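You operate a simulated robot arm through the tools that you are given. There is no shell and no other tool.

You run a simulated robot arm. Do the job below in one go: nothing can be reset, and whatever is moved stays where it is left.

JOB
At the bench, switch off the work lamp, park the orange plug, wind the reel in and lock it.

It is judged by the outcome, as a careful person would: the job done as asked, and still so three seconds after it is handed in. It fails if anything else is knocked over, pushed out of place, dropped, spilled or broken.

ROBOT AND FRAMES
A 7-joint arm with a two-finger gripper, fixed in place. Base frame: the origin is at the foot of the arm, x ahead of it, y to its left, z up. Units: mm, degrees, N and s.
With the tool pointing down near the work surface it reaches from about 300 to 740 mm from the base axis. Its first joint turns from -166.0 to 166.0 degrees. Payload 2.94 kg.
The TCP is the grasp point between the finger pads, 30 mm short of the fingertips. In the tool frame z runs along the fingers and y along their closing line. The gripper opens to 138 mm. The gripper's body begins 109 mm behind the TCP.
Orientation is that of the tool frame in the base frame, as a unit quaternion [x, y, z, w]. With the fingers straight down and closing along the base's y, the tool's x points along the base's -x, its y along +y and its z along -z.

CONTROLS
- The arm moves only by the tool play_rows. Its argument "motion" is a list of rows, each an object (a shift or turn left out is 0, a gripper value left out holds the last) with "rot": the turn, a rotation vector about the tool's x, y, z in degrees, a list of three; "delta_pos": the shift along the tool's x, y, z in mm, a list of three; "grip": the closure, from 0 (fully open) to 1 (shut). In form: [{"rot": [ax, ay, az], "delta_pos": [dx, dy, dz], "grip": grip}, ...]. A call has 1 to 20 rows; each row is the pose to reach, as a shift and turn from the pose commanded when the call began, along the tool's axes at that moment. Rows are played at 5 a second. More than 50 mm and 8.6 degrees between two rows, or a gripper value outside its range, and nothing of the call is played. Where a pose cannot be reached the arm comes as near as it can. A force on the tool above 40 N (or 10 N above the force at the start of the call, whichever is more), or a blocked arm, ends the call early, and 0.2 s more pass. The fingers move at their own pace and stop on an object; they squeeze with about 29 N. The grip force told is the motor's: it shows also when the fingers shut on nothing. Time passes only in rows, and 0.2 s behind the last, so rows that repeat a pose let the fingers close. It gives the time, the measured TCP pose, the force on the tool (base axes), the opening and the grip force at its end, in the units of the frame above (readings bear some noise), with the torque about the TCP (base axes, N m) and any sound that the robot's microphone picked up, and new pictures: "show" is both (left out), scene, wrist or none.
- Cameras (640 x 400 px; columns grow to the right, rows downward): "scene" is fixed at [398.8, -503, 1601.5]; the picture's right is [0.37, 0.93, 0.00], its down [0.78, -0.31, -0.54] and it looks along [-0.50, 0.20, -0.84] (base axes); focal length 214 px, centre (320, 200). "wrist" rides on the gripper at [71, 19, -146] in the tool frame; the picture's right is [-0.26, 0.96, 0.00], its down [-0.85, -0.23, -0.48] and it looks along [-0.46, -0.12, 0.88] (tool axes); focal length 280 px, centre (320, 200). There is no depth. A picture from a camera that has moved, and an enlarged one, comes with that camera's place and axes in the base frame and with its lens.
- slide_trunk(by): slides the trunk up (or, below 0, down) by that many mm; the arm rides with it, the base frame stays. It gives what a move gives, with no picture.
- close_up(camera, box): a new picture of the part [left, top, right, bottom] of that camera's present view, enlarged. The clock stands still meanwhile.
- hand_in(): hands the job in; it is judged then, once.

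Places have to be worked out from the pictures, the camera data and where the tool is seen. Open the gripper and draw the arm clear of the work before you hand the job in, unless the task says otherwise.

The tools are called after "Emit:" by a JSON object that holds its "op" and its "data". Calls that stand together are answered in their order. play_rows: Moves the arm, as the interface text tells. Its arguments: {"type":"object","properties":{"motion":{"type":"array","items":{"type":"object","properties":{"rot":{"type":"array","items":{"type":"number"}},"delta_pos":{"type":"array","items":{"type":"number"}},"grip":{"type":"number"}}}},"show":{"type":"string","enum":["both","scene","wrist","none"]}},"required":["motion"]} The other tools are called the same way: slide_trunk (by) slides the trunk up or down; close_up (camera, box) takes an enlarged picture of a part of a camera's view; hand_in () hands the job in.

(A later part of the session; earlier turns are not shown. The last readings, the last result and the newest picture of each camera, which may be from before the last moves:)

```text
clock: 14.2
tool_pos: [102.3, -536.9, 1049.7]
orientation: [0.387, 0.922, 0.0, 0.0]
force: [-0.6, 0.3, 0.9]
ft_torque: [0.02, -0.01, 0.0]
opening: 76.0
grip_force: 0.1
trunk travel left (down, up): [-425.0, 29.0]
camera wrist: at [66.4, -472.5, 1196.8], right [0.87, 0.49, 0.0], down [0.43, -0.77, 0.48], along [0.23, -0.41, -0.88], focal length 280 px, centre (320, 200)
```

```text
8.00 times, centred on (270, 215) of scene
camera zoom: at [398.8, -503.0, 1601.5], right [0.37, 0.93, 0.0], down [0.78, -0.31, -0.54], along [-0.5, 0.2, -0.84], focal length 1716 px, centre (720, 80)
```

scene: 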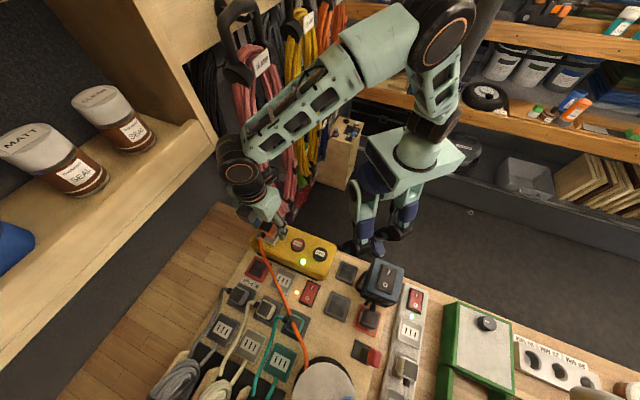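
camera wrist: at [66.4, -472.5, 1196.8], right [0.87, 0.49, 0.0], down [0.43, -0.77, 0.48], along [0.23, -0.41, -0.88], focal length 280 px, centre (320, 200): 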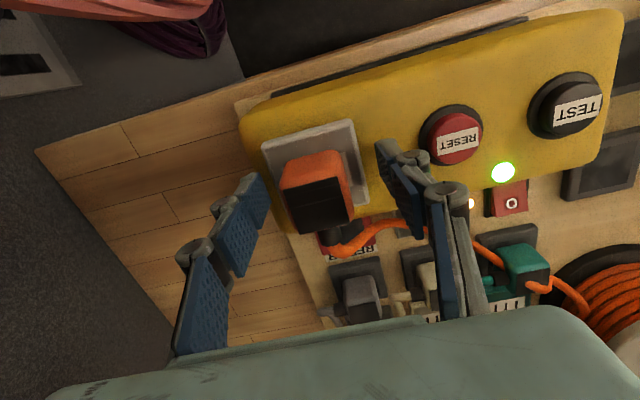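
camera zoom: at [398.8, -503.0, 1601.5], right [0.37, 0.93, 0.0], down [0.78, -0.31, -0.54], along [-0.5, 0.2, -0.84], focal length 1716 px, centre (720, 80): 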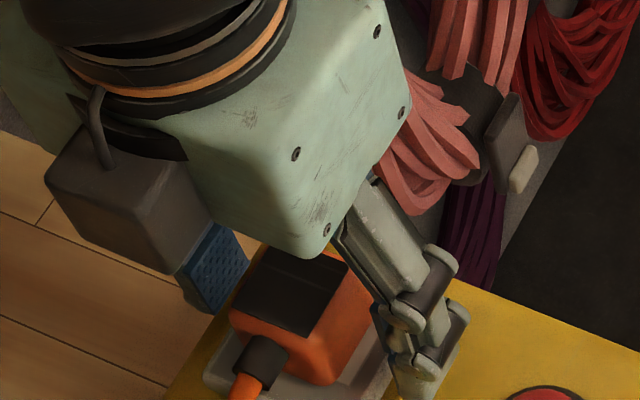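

The TCP is centred on the plug and aligned with it. Closing on it now.

Emit:
{"op": "play_rows", "data": {"motion": [{"grip": 1}, {"grip": 1}, {"grip": 1}, {"grip": 1}, {"grip": 1}], "show": "wrist"}}

```text
clock: 15.4
tool_pos: [101.3, -537.0, 1051.4]
orientation: [0.387, 0.922, -0.002, 0.0]
force: [-1.0, -2.4, 7.9]
ft_torque: [-0.14, 0.06, -0.01]
opening: 37.1
grip_force: 28.8
trunk travel left (down, up): [-425.0, 29.0]
heard: snap
camera wrist: at [66.1, -472.3, 1197.6], right [0.87, 0.49, 0.0], down [0.43, -0.77, 0.48], along [0.23, -0.42, -0.88], focal length 280 px, centre (320, 200)
```

wrist: 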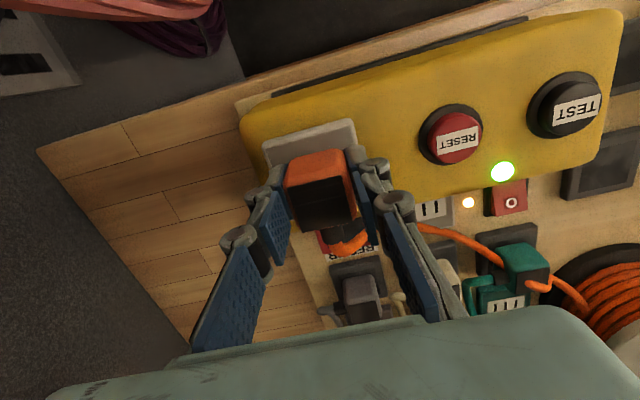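

A snap was heard and the plug is held at 37 mm. I lift it straight out slowly.

Emit:
{"op": "play_rows", "data": {"motion": [{"delta_pos": [0, 0, -5], "grip": 1}, {"delta_pos": [0, 0, -10], "grip": 1}, {"delta_pos": [0, 0, -16], "grip": 1}, {"delta_pos": [0, 0, -24], "grip": 1}, {"delta_pos": [0, 0, -34], "grip": 1}, {"delta_pos": [0, 0, -46], "grip": 1}, {"delta_pos": [0, 0, -60], "grip": 1}, {"delta_pos": [0, 0, -60], "grip": 1}]}}

Emit:
{"op": "close_up", "data": {"camera": "scene", "box": [220, 180, 348, 260]}}

```text
clock: 17.2
tool_pos: [102.5, -536.4, 1110.8]
orientation: [0.387, 0.922, 0.0, 0.0]
force: [-0.3, -0.8, -0.6]
ft_torque: [-0.02, -0.02, 0.01]
opening: 37.0
grip_force: 29.1
trunk travel left (down, up): [-425.0, 29.0]
camera wrist: at [66.5, -472.3, 1257.3], right [0.87, 0.49, 0.0], down [0.43, -0.77, 0.48], along [0.23, -0.42, -0.88], focal length 280 px, centre (320, 200)
```

scene: 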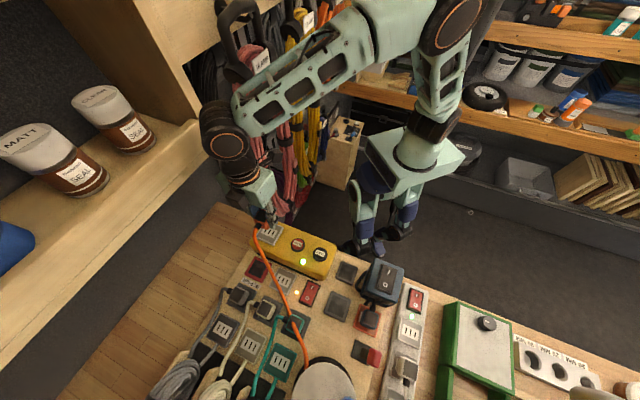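
wrist: 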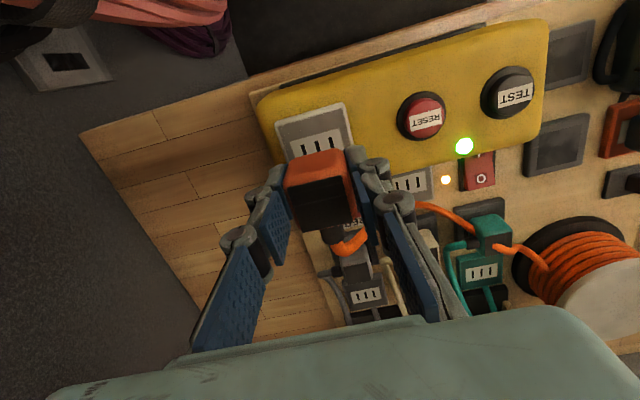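

```text
5.00 times, centred on (284, 220) of scene
camera zoom: at [398.8, -503.0, 1601.5], right [0.37, 0.93, 0.0], down [0.78, -0.31, -0.54], along [-0.5, 0.2, -0.84], focal length 1072 px, centre (500, 100)
```

zoom: 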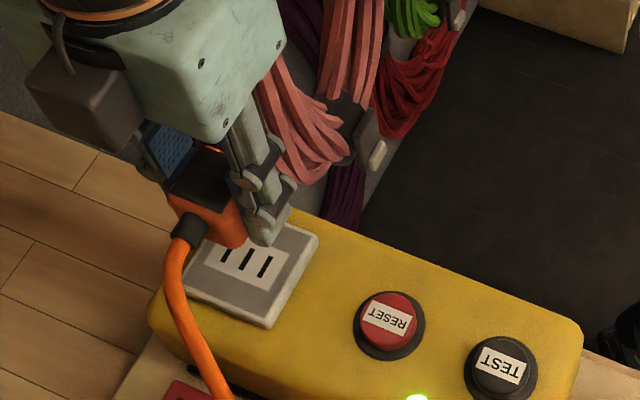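

The plug is out and clear of its outlet. I'll measure both free docks in this view before choosing.

Emit:
{"op": "close_up", "data": {"camera": "wrist", "box": [500, 10, 628, 90]}}

Emit:
{"op": "close_up", "data": {"camera": "wrist", "box": [490, 100, 618, 180]}}

Emit:
{"op": "close_up", "data": {"camera": "wrist", "box": [260, 90, 388, 170]}}

Emit:
{"op": "close_up", "data": {"camera": "scene", "box": [320, 250, 400, 330]}}

```text
5.00 times, centred on (564, 50) of wrist
camera zoom: at [66.5, -472.3, 1257.3], right [0.87, 0.49, 0.0], down [0.43, -0.77, 0.48], along [0.23, -0.42, -0.88], focal length 1402 px, centre (-900, 950)
```

zoom: 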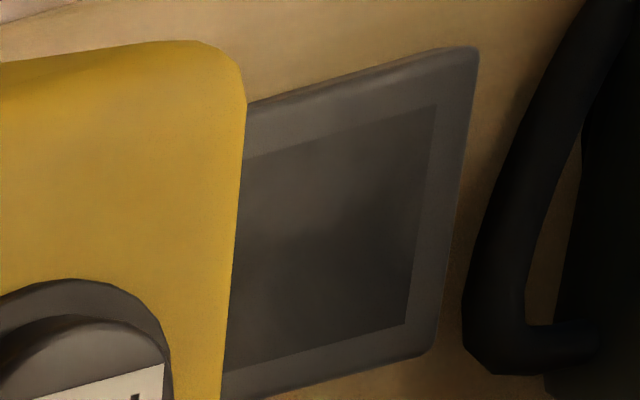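

```text
5.00 times, centred on (554, 140) of wrist
camera zoom: at [66.5, -472.3, 1257.3], right [0.87, 0.49, 0.0], down [0.43, -0.77, 0.48], along [0.23, -0.42, -0.88], focal length 1402 px, centre (-850, 500)
```

zoom: 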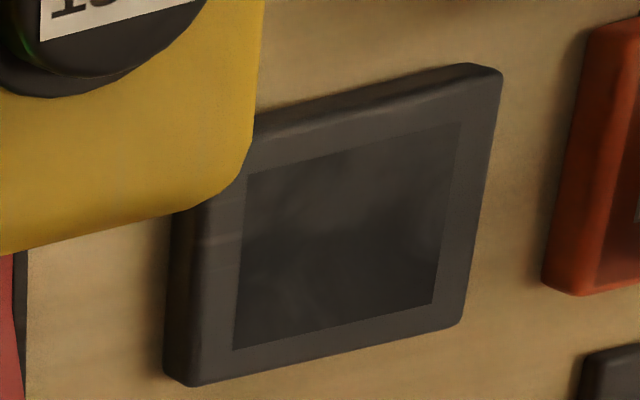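

```text
5.00 times, centred on (324, 130) of wrist
camera zoom: at [66.5, -472.3, 1257.3], right [0.87, 0.49, 0.0], down [0.43, -0.77, 0.48], along [0.23, -0.42, -0.88], focal length 1402 px, centre (300, 550)
```

zoom: 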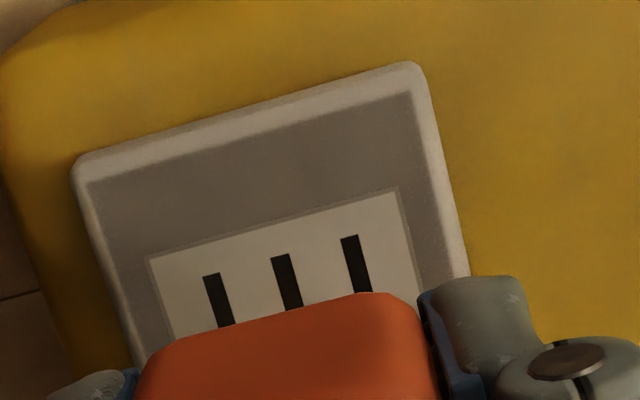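

```text
5.00 times, centred on (360, 290) of scene
camera zoom: at [398.8, -503.0, 1601.5], right [0.37, 0.93, 0.0], down [0.78, -0.31, -0.54], along [-0.5, 0.2, -0.84], focal length 1072 px, centre (120, -250)
```

zoom: 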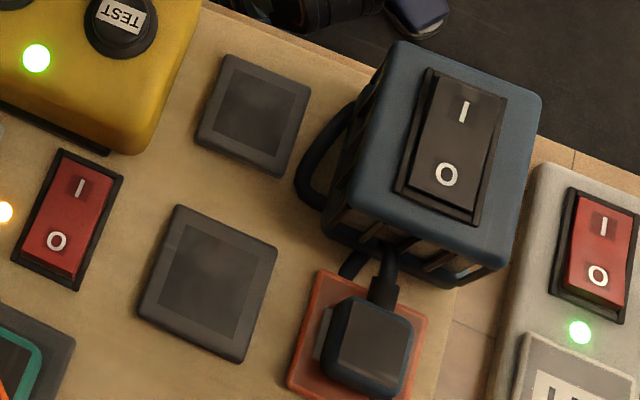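

Dock B (≈(349,-426), z≈951) is 60 mm across like the docks already in use, and the other free plate is only about 54 mm. I'll park in dock B, so I raise the plug a little and carry it over there.

Emit:
{"op": "play_rows", "data": {"motion": [{"delta_pos": [0, 0, -20], "grip": 1}, {"delta_pos": [-4, 10, -40], "grip": 1}, {"delta_pos": [-13, 35, -45], "grip": 1}, {"delta_pos": [-22, 60, -45], "grip": 1}, {"delta_pos": [-32, 85, -45], "grip": 1}, {"delta_pos": [-41, 110, -45], "grip": 1}, {"delta_pos": [-50, 135, -45], "grip": 1}, {"delta_pos": [-59, 160, -45], "grip": 1}, {"delta_pos": [-68, 185, -45], "grip": 1}, {"delta_pos": [-78, 210, -45], "grip": 1}, {"delta_pos": [-87, 235, -45], "grip": 1}, {"delta_pos": [-94, 253.4, -40], "grip": 1}, {"delta_pos": [-94, 253.4, -40], "grip": 1}]}}

Emit:
{"op": "close_up", "data": {"camera": "wrist", "box": [220, 80, 420, 205]}}

Emit:
{"op": "close_up", "data": {"camera": "scene", "box": [260, 220, 420, 320]}}

```text
clock: 20.0
tool_pos: [348.4, -426.1, 1150.8]
orientation: [0.387, 0.922, 0.0, -0.001]
force: [0.9, -0.1, -0.9]
ft_torque: [0.01, -0.01, 0.01]
opening: 36.8
grip_force: 29.3
trunk travel left (down, up): [-425.0, 29.0]
camera wrist: at [313.5, -362.5, 1297.7], right [0.87, 0.49, 0.0], down [0.43, -0.77, 0.48], along [0.23, -0.42, -0.88], focal length 280 px, centre (320, 200)
```

scene: 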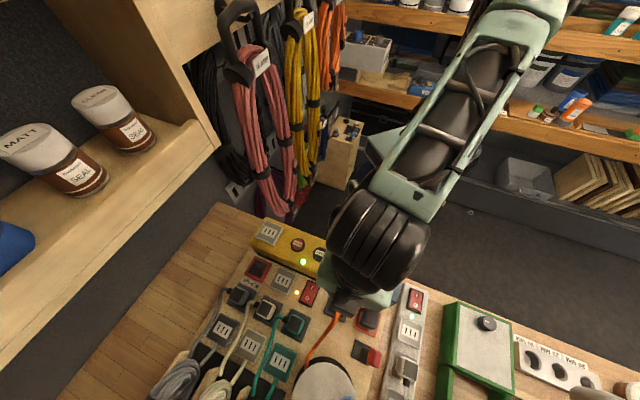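
wrist: 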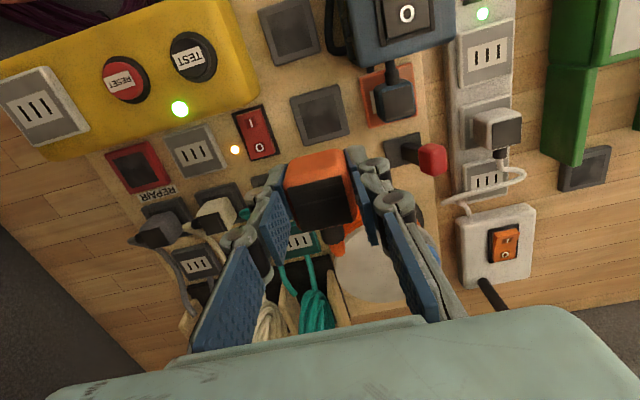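

```text
3.20 times, centred on (320, 142) of wrist
camera zoom: at [313.5, -362.5, 1297.7], right [0.87, 0.49, 0.0], down [0.43, -0.77, 0.48], along [0.23, -0.42, -0.88], focal length 897 px, centre (320, 384)
```

zoom: 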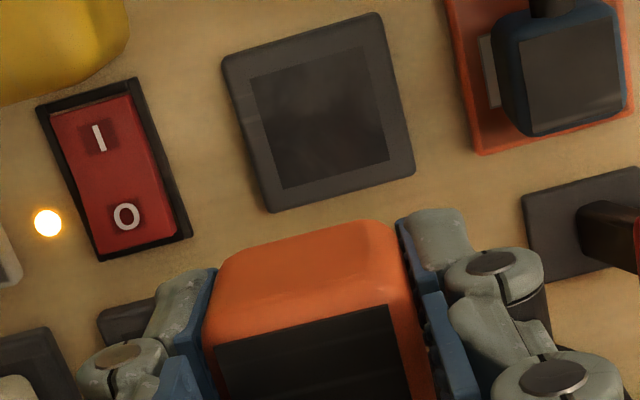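

```text
4.00 times, centred on (340, 270) of scene
camera zoom: at [398.8, -503.0, 1601.5], right [0.37, 0.93, 0.0], down [0.78, -0.31, -0.54], along [-0.5, 0.2, -0.84], focal length 858 px, centre (240, -80)
```

zoom: 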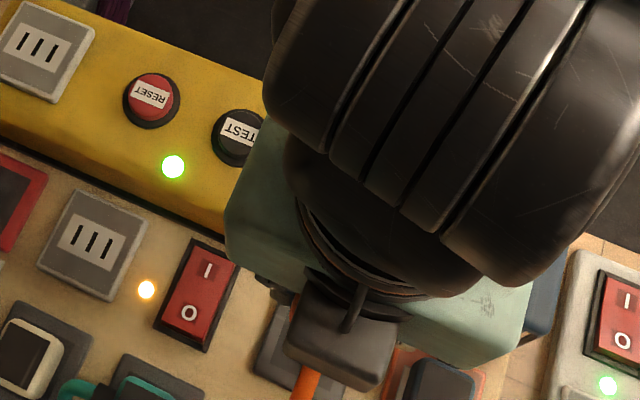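

In this view dock B is about 1.5 mm nearer the robot than the plug and in line with it. I'll correct that and lower the plug, finishing in small steps.

Emit:
{"op": "play_rows", "data": {"motion": [{"delta_pos": [1.5, 0.7, 25], "grip": 1}, {"delta_pos": [1.5, 0.7, 50], "grip": 1}, {"delta_pos": [1.5, 0.7, 75], "grip": 1}, {"delta_pos": [1.5, 0.7, 100], "grip": 1}, {"delta_pos": [1.5, 0.7, 120], "grip": 1}, {"delta_pos": [1.5, 0.7, 132], "grip": 1}, {"delta_pos": [1.5, 0.7, 140], "grip": 1}, {"delta_pos": [1.5, 0.7, 145], "grip": 1}, {"delta_pos": [1.5, 0.7, 145], "grip": 1}]}}

Emit:
{"op": "close_up", "data": {"camera": "wrist", "box": [220, 80, 420, 205]}}

Emit:
{"op": "close_up", "data": {"camera": "scene", "box": [300, 260, 400, 330]}}

```text
clock: 22.0
tool_pos: [348.6, -425.4, 1005.5]
orientation: [0.386, 0.923, 0.0, 0.001]
force: [-0.4, 0.1, -0.4]
ft_torque: [0.0, 0.01, 0.0]
opening: 37.0
grip_force: 28.6
trunk travel left (down, up): [-425.0, 29.0]
camera wrist: at [312.7, -360.3, 1152.0], right [0.87, 0.49, 0.0], down [0.43, -0.77, 0.48], along [0.23, -0.41, -0.88], focal length 280 px, centre (320, 200)
```

scene: 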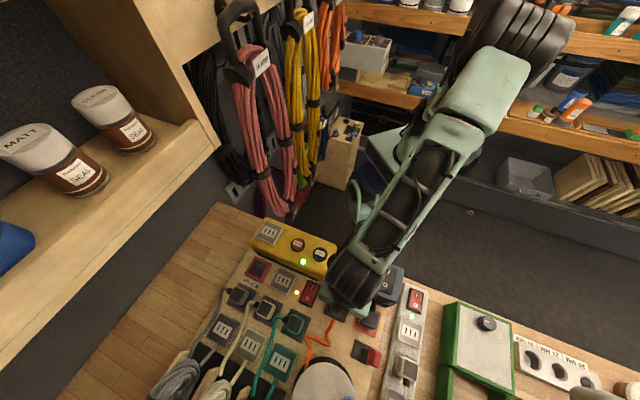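
wrist: 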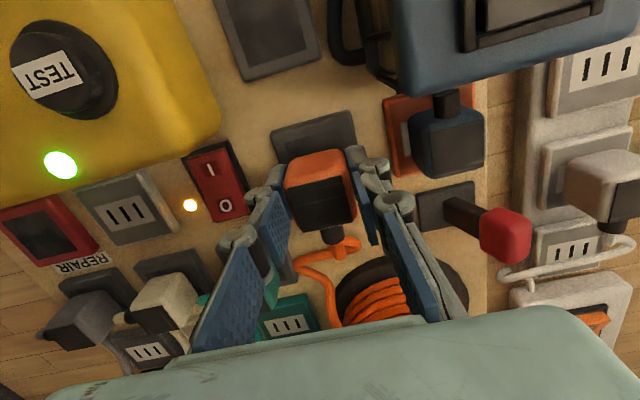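

```text
3.20 times, centred on (320, 142) of wrist
camera zoom: at [312.7, -360.3, 1152.0], right [0.87, 0.49, 0.0], down [0.43, -0.77, 0.48], along [0.23, -0.41, -0.88], focal length 897 px, centre (320, 384)
```

zoom: 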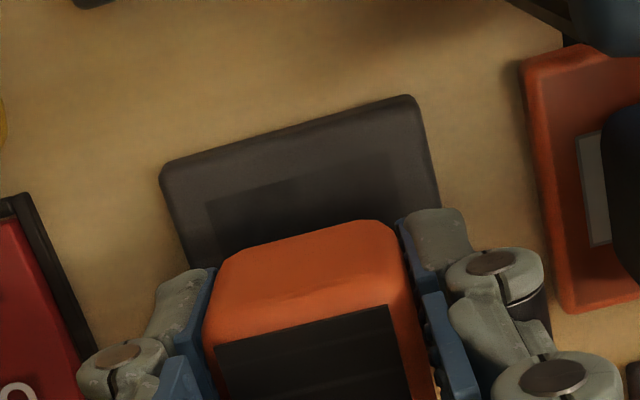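

```text
5.71 times, centred on (350, 295) of scene
camera zoom: at [398.8, -503.0, 1601.5], right [0.37, 0.93, 0.0], down [0.78, -0.31, -0.54], along [-0.5, 0.2, -0.84], focal length 1226 px, centre (149, -343)
```

zoom: 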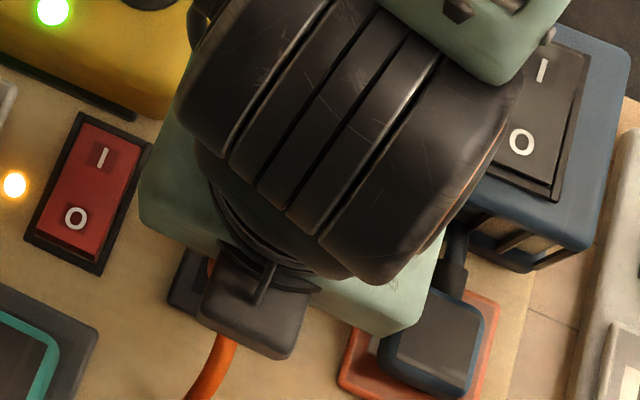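

Alignment still looks right with no contact yet. I continue down in small steps until it seats.

Emit:
{"op": "play_rows", "data": {"motion": [{"delta_pos": [0, 0, 4], "grip": 1}, {"delta_pos": [0, 0, 8], "grip": 1}, {"delta_pos": [0, 0, 10], "grip": 1}, {"delta_pos": [0, 0, 12], "grip": 1}, {"delta_pos": [0, 0, 14], "grip": 1}, {"delta_pos": [0, 0, 16], "grip": 1}, {"delta_pos": [0, 0, 16], "grip": 1}], "show": "wrist"}}

```text
clock: 23.6
tool_pos: [347.7, -425.0, 990.3]
orientation: [0.387, 0.922, 0.0, 0.0]
force: [-0.2, 0.1, -0.3]
ft_torque: [0.0, -0.05, 0.0]
opening: 37.0
grip_force: 29.1
trunk travel left (down, up): [-425.0, 29.0]
camera wrist: at [312.4, -360.6, 1136.1], right [0.87, 0.49, 0.0], down [0.43, -0.77, 0.48], along [0.23, -0.41, -0.88], focal length 280 px, centre (320, 200)
```

wrist: 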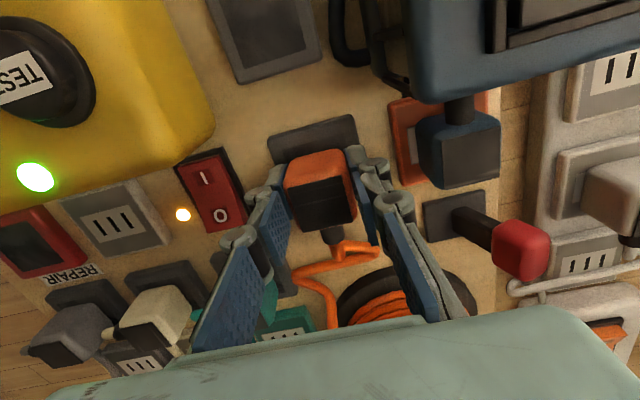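

Emit:
{"op": "play_rows", "data": {"motion": [{"delta_pos": [0, 0, 2], "grip": 1}, {"delta_pos": [0, 0, 4], "grip": 1}, {"delta_pos": [0, 0, 6], "grip": 1}, {"delta_pos": [0, 0, 8], "grip": 1}, {"delta_pos": [0, 0, 8], "grip": 1}]}}

Emit:
{"op": "close_up", "data": {"camera": "scene", "box": [300, 270, 400, 340]}}

Emit:
{"op": "close_up", "data": {"camera": "wrist", "box": [250, 100, 410, 200]}}

```text
clock: 24.8
tool_pos: [348.3, -425.8, 981.8]
orientation: [0.386, 0.922, 0.0, 0.0]
force: [0.2, 0.2, -1.1]
ft_torque: [0.02, 0.0, -0.01]
opening: 37.2
grip_force: 29.1
trunk travel left (down, up): [-425.0, 29.0]
camera wrist: at [312.4, -360.6, 1127.7], right [0.87, 0.49, 0.0], down [0.43, -0.77, 0.48], along [0.23, -0.41, -0.88], focal length 280 px, centre (320, 200)
```

scene: 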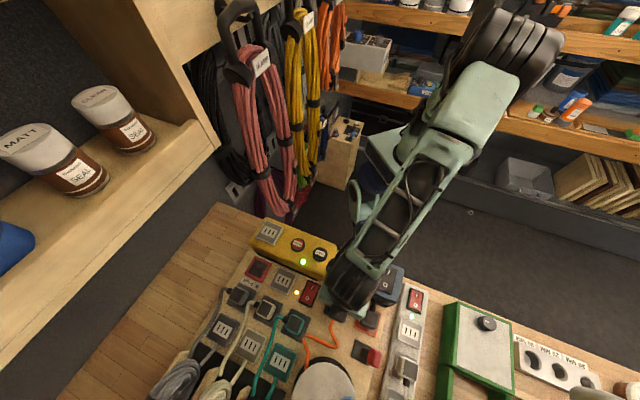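
wrist: 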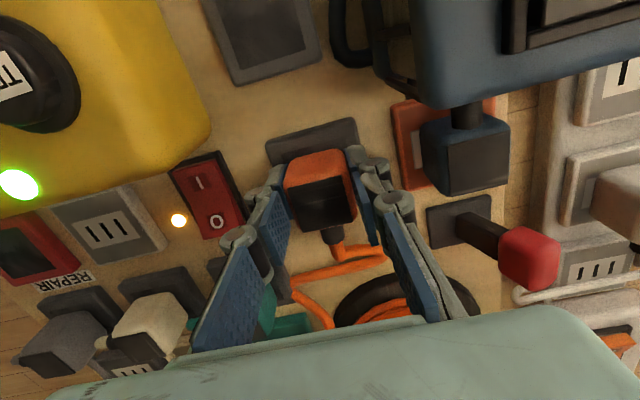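

```text
5.71 times, centred on (350, 305) of scene
camera zoom: at [398.8, -503.0, 1601.5], right [0.37, 0.93, 0.0], down [0.78, -0.31, -0.54], along [-0.5, 0.2, -0.84], focal length 1226 px, centre (149, -400)
```

zoom: 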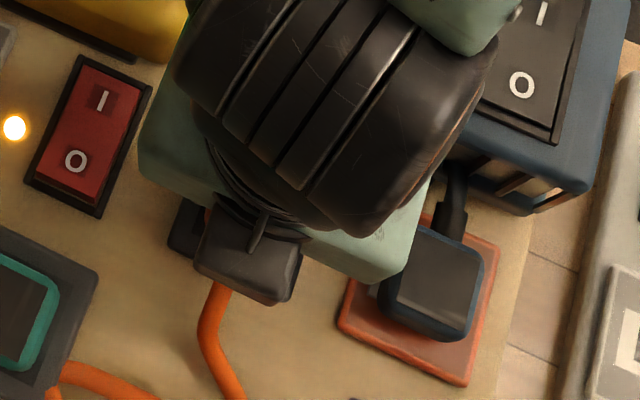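

```text
4.00 times, centred on (330, 150) of wrist
camera zoom: at [312.4, -360.6, 1127.7], right [0.87, 0.49, 0.0], down [0.43, -0.77, 0.48], along [0.23, -0.41, -0.88], focal length 1122 px, centre (280, 400)
```

zoom: 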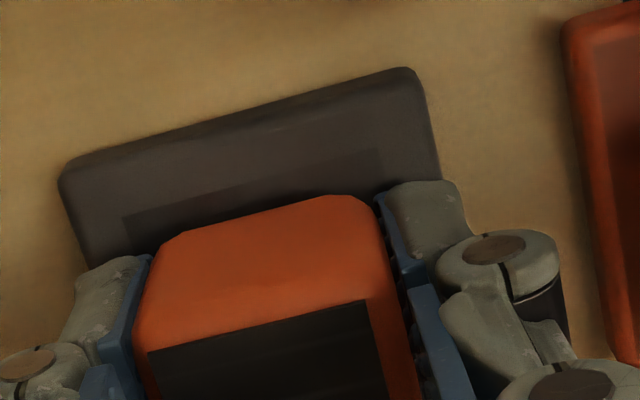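

No contact at TCP 981.8. A size-ratio check between views puts the dock face nearer z≈943, so I continue gently.

Emit:
{"op": "play_rows", "data": {"motion": [{"delta_pos": [0, 0, 1.5], "grip": 1}, {"delta_pos": [0, 0, 3], "grip": 1}, {"delta_pos": [0, 0, 4.5], "grip": 1}, {"delta_pos": [0, 0, 4.5], "grip": 1}], "show": "wrist"}}

```text
clock: 25.8
tool_pos: [347.1, -425.3, 979.0]
orientation: [0.387, 0.922, 0.0, 0.002]
force: [-0.5, -0.7, 16.5]
ft_torque: [0.12, 0.12, 0.0]
opening: 36.8
grip_force: 29.3
trunk travel left (down, up): [-425.0, 29.0]
camera wrist: at [311.7, -360.2, 1125.3], right [0.87, 0.49, 0.0], down [0.43, -0.77, 0.48], along [0.24, -0.42, -0.88], focal length 280 px, centre (320, 200)
```

wrist: 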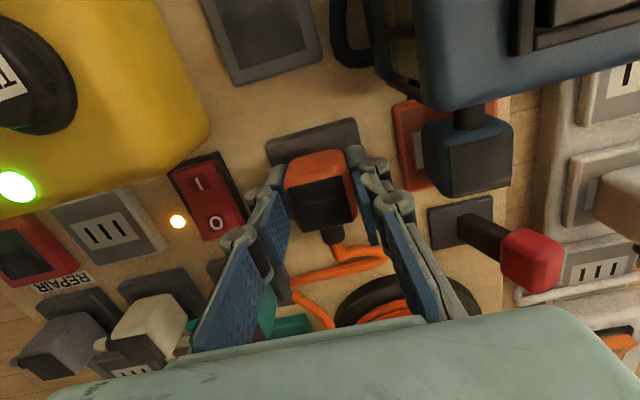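

Contact at TCP ≈979 with 16 N, but no snap yet. I press a little more to seat it.

Emit:
{"op": "play_rows", "data": {"motion": [{"delta_pos": [0, 0, 1], "grip": 1}, {"delta_pos": [0, 0, 2], "grip": 1}, {"delta_pos": [0, 0, 2], "grip": 1}], "show": "wrist"}}

Emit:
{"op": "close_up", "data": {"camera": "wrist", "box": [250, 100, 410, 200]}}

```text
clock: 26.6
tool_pos: [347.7, -425.8, 978.3]
orientation: [0.387, 0.922, -0.002, 0.004]
force: [-0.6, -3.7, 38.6]
ft_torque: [0.24, 0.25, 0.0]
opening: 37.1
grip_force: 29.4
trunk travel left (down, up): [-425.0, 29.0]
camera wrist: at [311.2, -359.5, 1124.9], right [0.87, 0.49, 0.0], down [0.43, -0.76, 0.48], along [0.24, -0.42, -0.88], focal length 280 px, centre (320, 200)
```

wrist: 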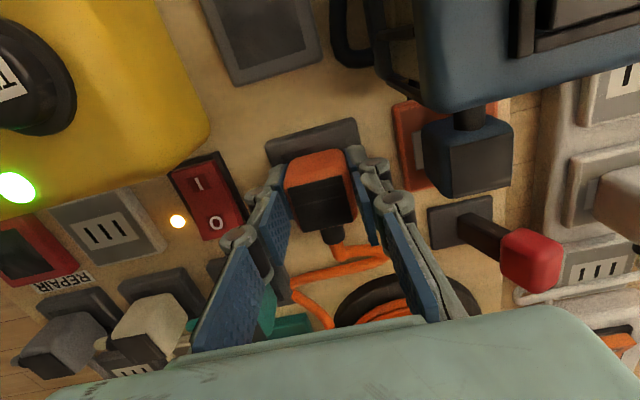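

```text
4.00 times, centred on (330, 150) of wrist
camera zoom: at [311.2, -359.5, 1124.9], right [0.87, 0.49, 0.0], down [0.43, -0.76, 0.48], along [0.24, -0.42, -0.88], focal length 1122 px, centre (280, 400)
```

zoom: 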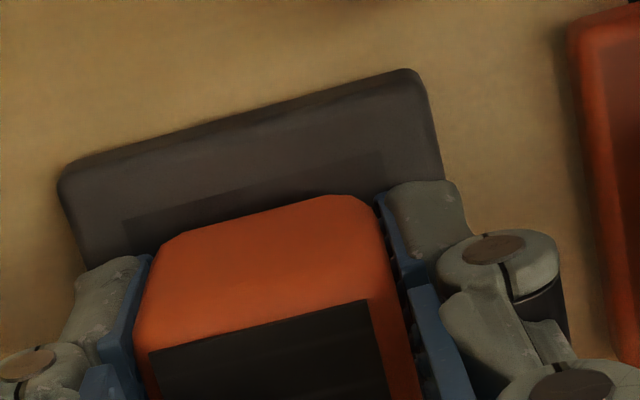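

At 38 N there's still no click. Judging by the margins in the picture, the plug sits about 2 mm too far from the robot on the plate. I'll ease up, shift 2 mm back and press again.

Emit:
{"op": "play_rows", "data": {"motion": [{"delta_pos": [0, 0, -4], "grip": 1}, {"delta_pos": [1, 0, -5], "grip": 1}, {"delta_pos": [2, 0, -5], "grip": 1}, {"delta_pos": [2, 0, -3], "grip": 1}, {"delta_pos": [2, 0, -1.5], "grip": 1}, {"delta_pos": [2, 0, -0.5], "grip": 1}, {"delta_pos": [2, 0, -0.5], "grip": 1}], "show": "wrist"}}

Emit:
{"op": "close_up", "data": {"camera": "wrist", "box": [250, 100, 410, 200]}}

```text
clock: 28.2
tool_pos: [345.4, -422.8, 979.7]
orientation: [0.386, 0.922, -0.002, 0.004]
force: [2.8, -1.5, 37.8]
ft_torque: [0.2, 0.15, 0.07]
opening: 36.9
grip_force: 29.0
trunk travel left (down, up): [-425.0, 29.0]
camera wrist: at [310.0, -357.4, 1125.1], right [0.87, 0.49, 0.0], down [0.43, -0.76, 0.48], along [0.24, -0.42, -0.88], focal length 280 px, centre (320, 200)
```

wrist: 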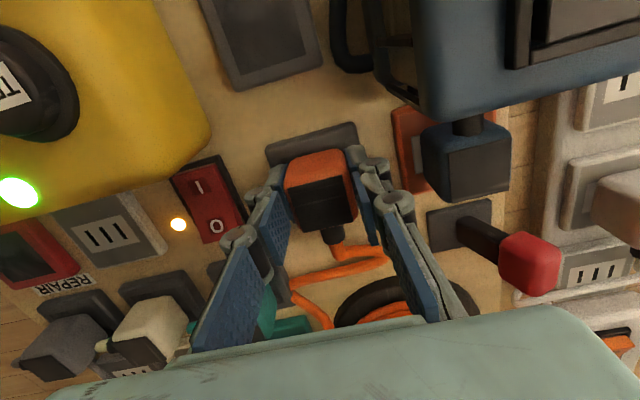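

```text
4.00 times, centred on (330, 150) of wrist
camera zoom: at [310.0, -357.4, 1125.1], right [0.87, 0.49, 0.0], down [0.43, -0.76, 0.48], along [0.24, -0.42, -0.88], focal length 1122 px, centre (280, 400)
```

zoom: 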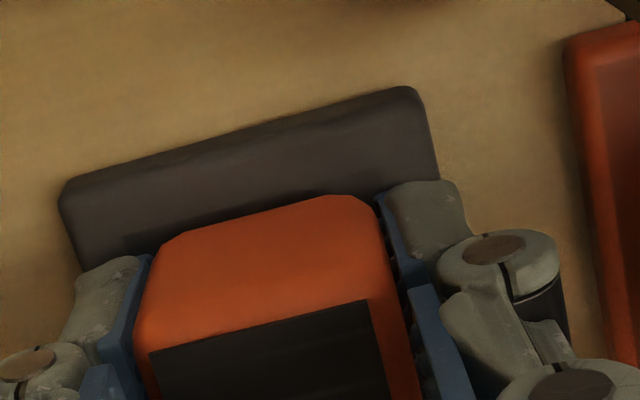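

The plug is now centred on the plate but hasn't clicked. I'll ease the press and open the fingers a little to see whether it seats on release.

Emit:
{"op": "play_rows", "data": {"motion": [{"delta_pos": [0, 0, -1.5], "grip": 1}, {"delta_pos": [0, 0, -2.5], "grip": 1}, {"delta_pos": [0, 0, -2.5], "grip": 0.6}, {"delta_pos": [0, 0, -2.5], "grip": 0.55}, {"delta_pos": [0, 0, -2.5], "grip": 0.55}, {"delta_pos": [0, 0, -2.5], "grip": 0.55}]}}

Emit:
{"op": "close_up", "data": {"camera": "wrist", "box": [250, 100, 410, 200]}}

```text
clock: 29.6
tool_pos: [345.1, -421.6, 978.7]
orientation: [0.387, 0.922, 0.001, -0.002]
force: [-3.5, 3.3, 3.8]
ft_torque: [0.23, -0.02, 0.16]
opening: 63.9
grip_force: 0.0
trunk travel left (down, up): [-425.0, 29.0]
camera wrist: at [309.9, -357.9, 1124.0], right [0.87, 0.49, 0.0], down [0.43, -0.77, 0.47], along [0.23, -0.41, -0.88], focal length 280 px, centre (320, 200)
```

scene: 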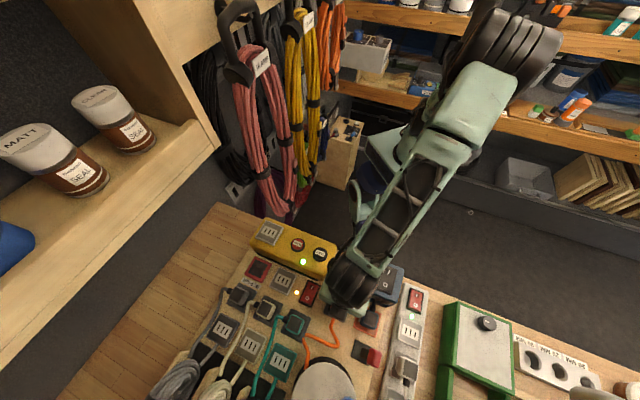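
wrist: 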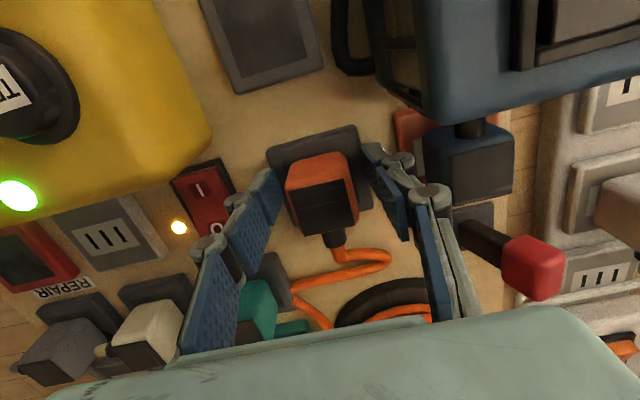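

```text
4.00 times, centred on (330, 150) of wrist
camera zoom: at [309.9, -357.9, 1124.0], right [0.87, 0.49, 0.0], down [0.43, -0.77, 0.47], along [0.23, -0.41, -0.88], focal length 1122 px, centre (280, 400)
```

zoom: 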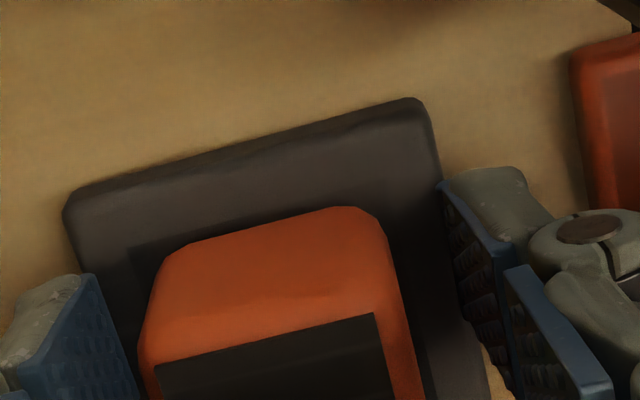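

The plug stands upright in the dock. I lift the open fingers clear and look at how it is sitting.

Emit:
{"op": "play_rows", "data": {"motion": [{"delta_pos": [0, 0, -6], "grip": 0.52}, {"delta_pos": [0, 0, -16], "grip": 0.5}, {"delta_pos": [0, 0, -30], "grip": 0.45}, {"delta_pos": [0, 0, -50], "grip": 0.4}, {"delta_pos": [0, 0, -75], "grip": 0.4}, {"delta_pos": [0, 0, -105], "grip": 0.4}, {"delta_pos": [0, 0, -140], "grip": 0.4}, {"delta_pos": [0, 0, -175], "grip": 0.4}, {"delta_pos": [0, 0, -175], "grip": 0.4}]}}

Emit:
{"op": "close_up", "data": {"camera": "wrist", "box": [260, 60, 420, 160]}}

Emit:
{"op": "close_up", "data": {"camera": "scene", "box": [300, 270, 400, 340]}}

```text
clock: 31.6
tool_pos: [345.9, -424.0, 1153.4]
orientation: [0.386, 0.922, 0.0, 0.0]
force: [-0.3, 0.5, 0.5]
ft_torque: [-0.01, -0.01, -0.01]
opening: 82.7
grip_force: 0.1
trunk travel left (down, up): [-425.0, 29.0]
camera wrist: at [310.8, -359.0, 1299.7], right [0.87, 0.49, 0.0], down [0.43, -0.77, 0.48], along [0.23, -0.41, -0.88], focal length 280 px, centre (320, 200)
```

scene: 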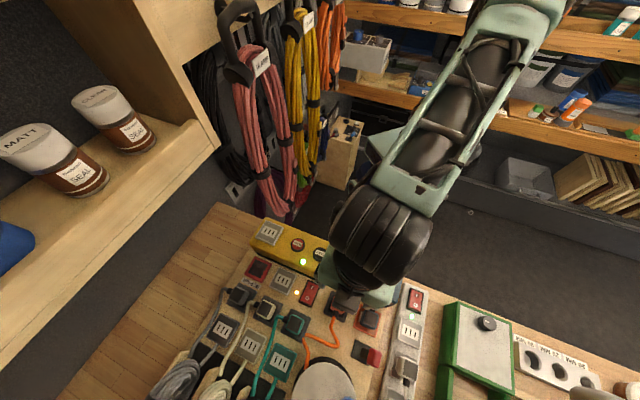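
wrist: 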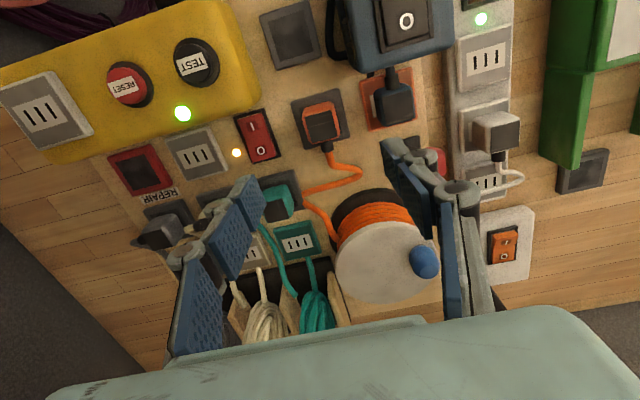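

```text
4.00 times, centred on (340, 110) of wrist
camera zoom: at [310.8, -359.0, 1299.7], right [0.87, 0.49, 0.0], down [0.43, -0.77, 0.48], along [0.23, -0.41, -0.88], focal length 1122 px, centre (240, 560)
```

zoom: 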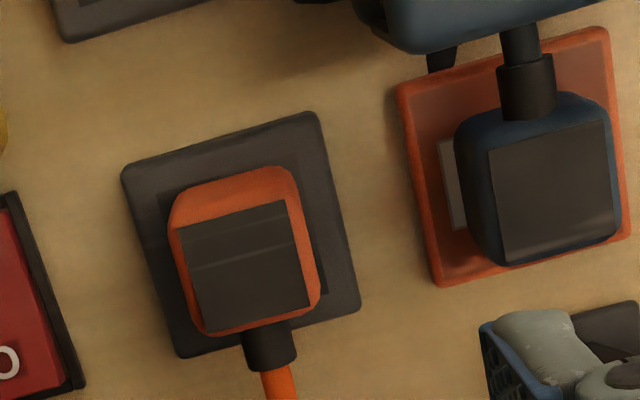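

```text
5.71 times, centred on (350, 305) of scene
camera zoom: at [398.8, -503.0, 1601.5], right [0.37, 0.93, 0.0], down [0.78, -0.31, -0.54], along [-0.5, 0.2, -0.84], focal length 1226 px, centre (149, -400)
```

zoom: 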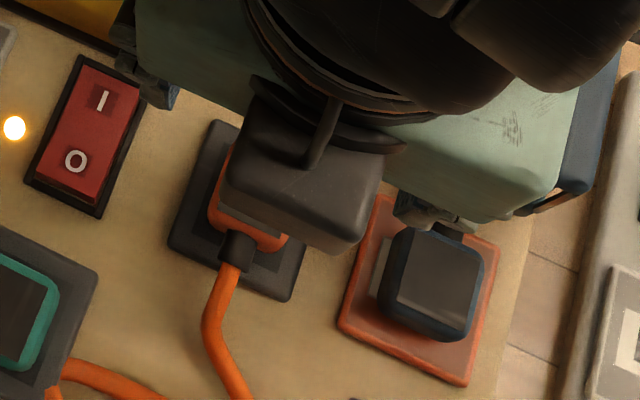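

No click was heard, so I want to know how deep the plug sits compared with the parked ones. I'll enlarge both.

Emit:
{"op": "close_up", "data": {"camera": "wrist", "box": [280, 80, 360, 160]}}

Emit:
{"op": "close_up", "data": {"camera": "wrist", "box": [120, 160, 200, 260]}}

Emit:
{"op": "close_up", "data": {"camera": "wrist", "box": [250, 160, 330, 210]}}

```text
5.00 times, centred on (320, 120) of wrist
camera zoom: at [310.8, -359.0, 1299.7], right [0.87, 0.49, 0.0], down [0.43, -0.77, 0.48], along [0.23, -0.41, -0.88], focal length 1402 px, centre (320, 600)
```

zoom: 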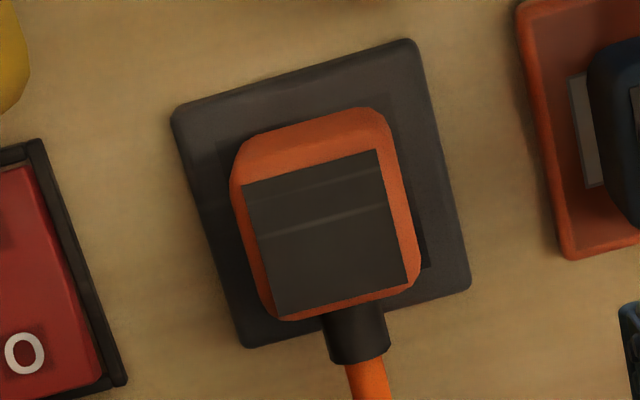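

```text
4.00 times, centred on (160, 210) of wrist
camera zoom: at [310.8, -359.0, 1299.7], right [0.87, 0.49, 0.0], down [0.43, -0.77, 0.48], along [0.23, -0.41, -0.88], focal length 1122 px, centre (960, 160)
```

zoom: 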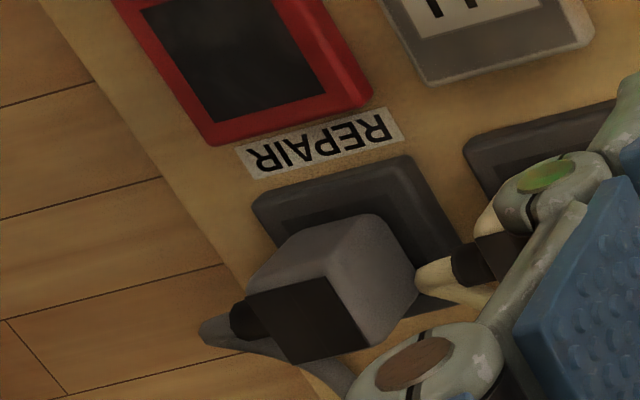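

```text
8.00 times, centred on (290, 185) of wrist
camera zoom: at [310.8, -359.0, 1299.7], right [0.87, 0.49, 0.0], down [0.43, -0.77, 0.48], along [0.23, -0.41, -0.88], focal length 2243 px, centre (560, 320)
```

zoom: 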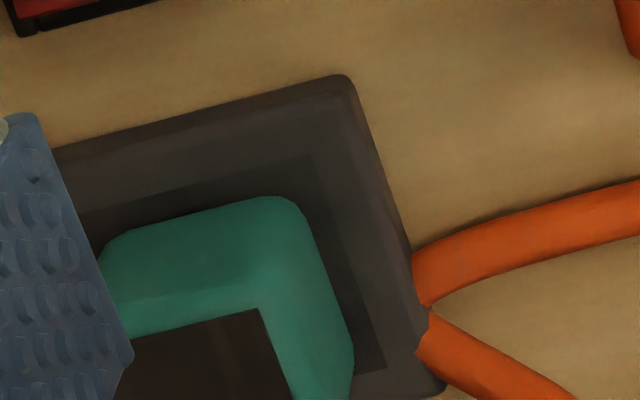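

I'll back the hand off so both cameras can see the dock and the reel.

Emit:
{"op": "play_rows", "data": {"motion": [{"delta_pos": [0, 0, -25], "grip": 0.2}, {"delta_pos": [15, -1, -50], "grip": 0}, {"delta_pos": [40, -3, -75], "grip": 0}, {"delta_pos": [65, -5, -95], "grip": 0}, {"delta_pos": [90, -7, -110], "grip": 0}, {"delta_pos": [115, -9, -120], "grip": 0}, {"delta_pos": [135, -10.5, -126.6], "grip": 0}, {"delta_pos": [135, -10.5, -126.6], "grip": 0}]}}

Emit:
{"op": "close_up", "data": {"camera": "wrist", "box": [300, 130, 380, 180]}}

Emit:
{"op": "close_up", "data": {"camera": "scene", "box": [310, 280, 374, 320]}}

Emit:
{"op": "close_up", "data": {"camera": "scene", "box": [280, 290, 440, 390]}}

Emit:
{"op": "close_up", "data": {"camera": "scene", "box": [260, 300, 324, 340]}}

```text
clock: 33.4
tool_pos: [245.5, -334.7, 1279.8]
orientation: [0.387, 0.922, 0.0, 0.0]
force: [-0.1, -0.7, -0.4]
ft_torque: [0.02, 0.01, -0.02]
opening: 137.6
grip_force: 0.1
trunk travel left (down, up): [-425.0, 29.0]
camera wrist: at [209.3, -270.0, 1426.0], right [0.87, 0.49, 0.0], down [0.43, -0.77, 0.48], along [0.23, -0.41, -0.88], focal length 280 px, centre (320, 200)
```

scene: 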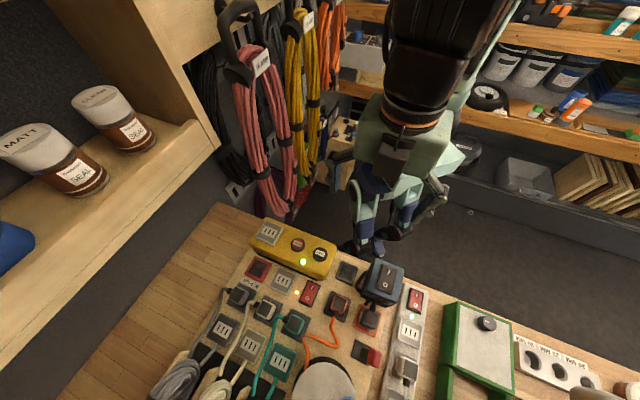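
wrist: 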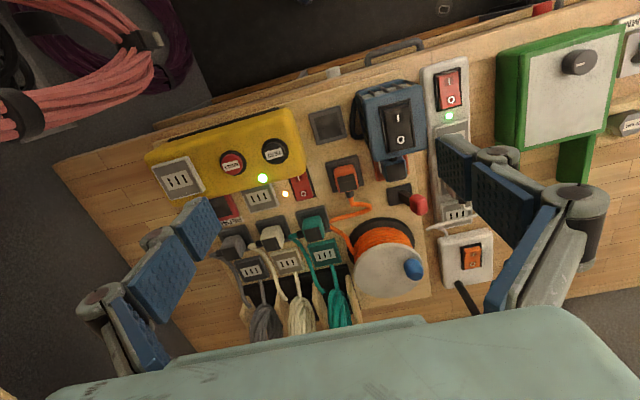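

```text
8.00 times, centred on (340, 155) of wrist
camera zoom: at [209.3, -270.0, 1426.0], right [0.87, 0.49, 0.0], down [0.43, -0.77, 0.48], along [0.23, -0.41, -0.88], focal length 2243 px, centre (160, 560)
```

zoom: 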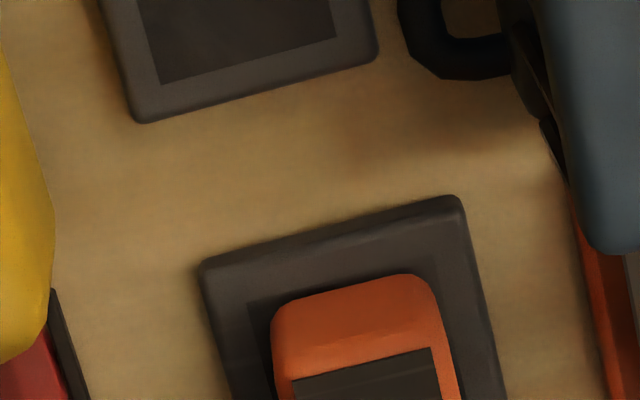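

```text
10.00 times, centred on (342, 300) of scene
camera zoom: at [398.8, -503.0, 1601.5], right [0.37, 0.93, 0.0], down [0.78, -0.31, -0.54], along [-0.5, 0.2, -0.84], focal length 2145 px, centre (100, -800)
```

zoom: 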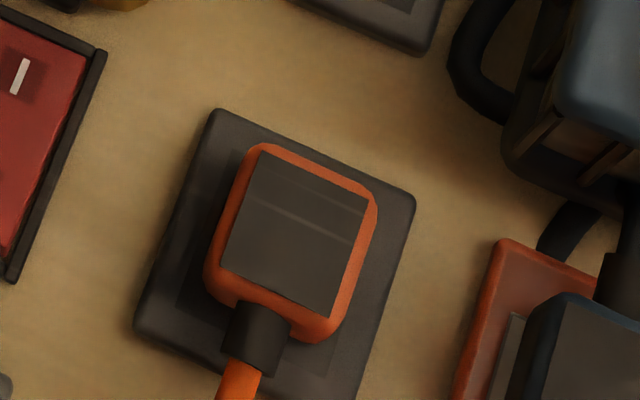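

```text
4.00 times, centred on (360, 340) of scene
camera zoom: at [398.8, -503.0, 1601.5], right [0.37, 0.93, 0.0], down [0.78, -0.31, -0.54], along [-0.5, 0.2, -0.84], focal length 858 px, centre (160, -360)
```

zoom: 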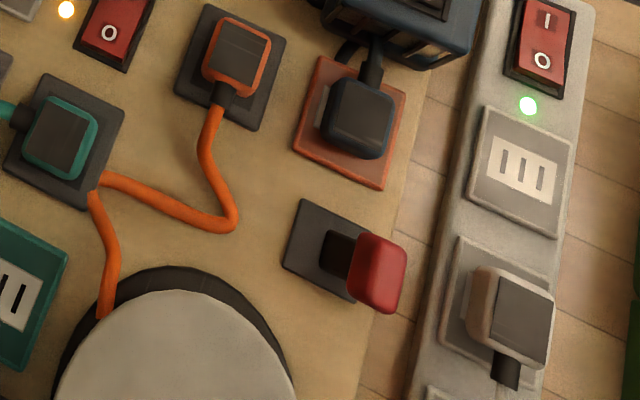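

```text
10.00 times, centred on (292, 320) of scene
camera zoom: at [398.8, -503.0, 1601.5], right [0.37, 0.93, 0.0], down [0.78, -0.31, -0.54], along [-0.5, 0.2, -0.84], focal length 2145 px, centre (600, -1000)
```

zoom: 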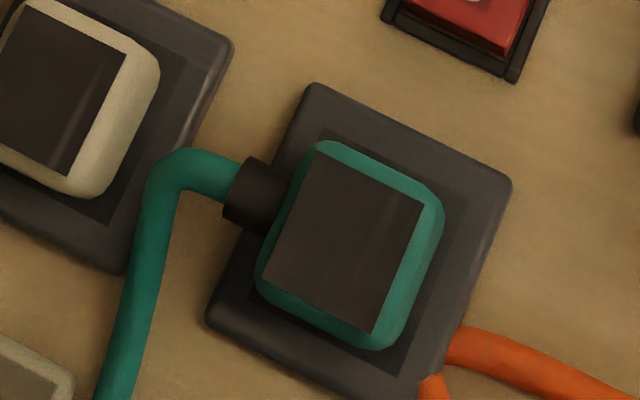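

Emit:
{"op": "close_up", "data": {"camera": "wrist", "box": [305, 150, 385, 200]}}

Emit:
{"op": "close_up", "data": {"camera": "wrist", "box": [275, 200, 355, 250]}}

Emit:
{"op": "close_up", "data": {"camera": "wrist", "box": [340, 170, 440, 310]}}

```text
8.00 times, centred on (345, 175) of wrist
camera zoom: at [209.3, -270.0, 1426.0], right [0.87, 0.49, 0.0], down [0.43, -0.77, 0.48], along [0.23, -0.41, -0.88], focal length 2243 px, centre (120, 400)
```

zoom: 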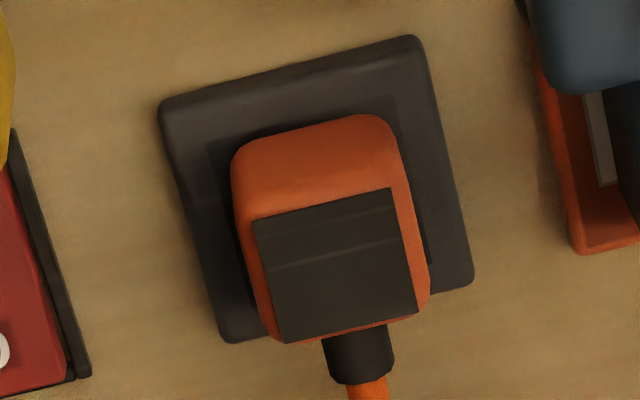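

```text
8.00 times, centred on (315, 225) of wrist
camera zoom: at [209.3, -270.0, 1426.0], right [0.87, 0.49, 0.0], down [0.43, -0.77, 0.48], along [0.23, -0.41, -0.88], focal length 2243 px, centre (360, 0)
```

zoom: 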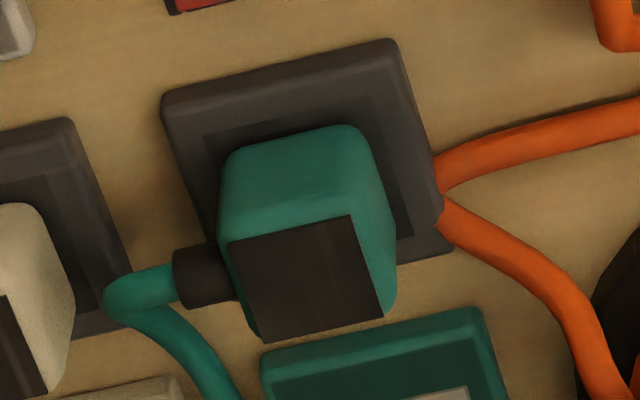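

```text
2.86 times, centred on (390, 240) of wrist
camera zoom: at [209.3, -270.0, 1426.0], right [0.87, 0.49, 0.0], down [0.43, -0.77, 0.48], along [0.23, -0.41, -0.88], focal length 801 px, centre (120, 86)
```

zoom: 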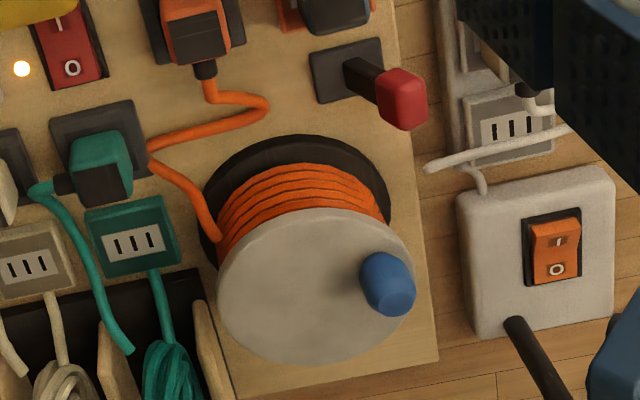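

The orange plug's top (z≈993) is level with the teal parked plug's (z≈994), but it is about 3 mm off centre and I never heard it seat. I'll go back, grip it again and find out whether it is held or just resting.

Emit:
{"op": "play_rows", "data": {"motion": [{"delta_pos": [-25, 2, 10], "grip": 0.4}, {"delta_pos": [-55, 5, 30], "grip": 0.45}, {"delta_pos": [-85, 8, 60], "grip": 0.45}, {"delta_pos": [-115, 10, 95], "grip": 0.45}, {"delta_pos": [-135.9, 11.5, 130], "grip": 0.45}, {"delta_pos": [-135.9, 11.5, 165], "grip": 0.45}, {"delta_pos": [-135.9, 11.5, 200], "grip": 0.45}, {"delta_pos": [-135.9, 11.5, 225], "grip": 0.45}, {"delta_pos": [-135.9, 11.5, 225], "grip": 0.45}], "show": "wrist"}}

Emit:
{"op": "close_up", "data": {"camera": "wrist", "box": [240, 100, 400, 200]}}

```text
clock: 35.4
tool_pos: [348.4, -423.3, 1054.0]
orientation: [0.386, 0.922, 0.0, 0.0]
force: [-0.1, -0.5, 0.9]
ft_torque: [0.02, 0.02, -0.04]
opening: 75.9
grip_force: 0.0
trunk travel left (down, up): [-425.0, 29.0]
camera wrist: at [312.5, -358.6, 1200.3], right [0.87, 0.49, 0.0], down [0.43, -0.77, 0.48], along [0.23, -0.42, -0.88], focal length 280 px, centre (320, 200)
```

wrist: 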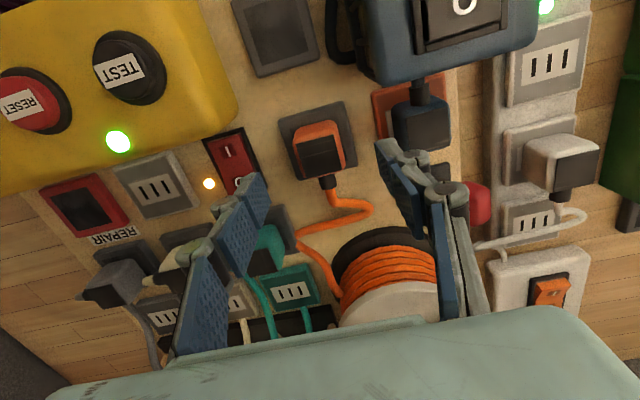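

```text
4.00 times, centred on (320, 150) of wrist
camera zoom: at [312.5, -358.6, 1200.3], right [0.87, 0.49, 0.0], down [0.43, -0.77, 0.48], along [0.23, -0.42, -0.88], focal length 1122 px, centre (320, 400)
```

zoom: 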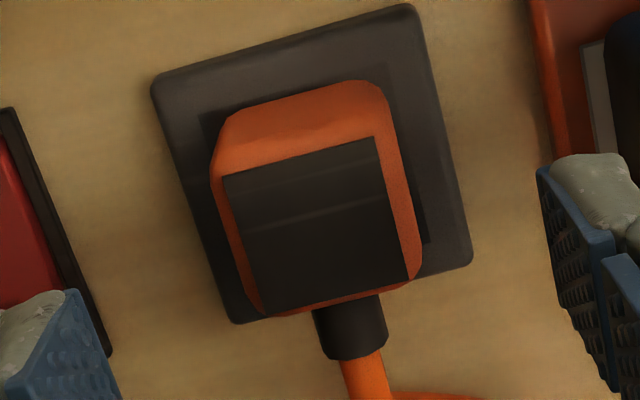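

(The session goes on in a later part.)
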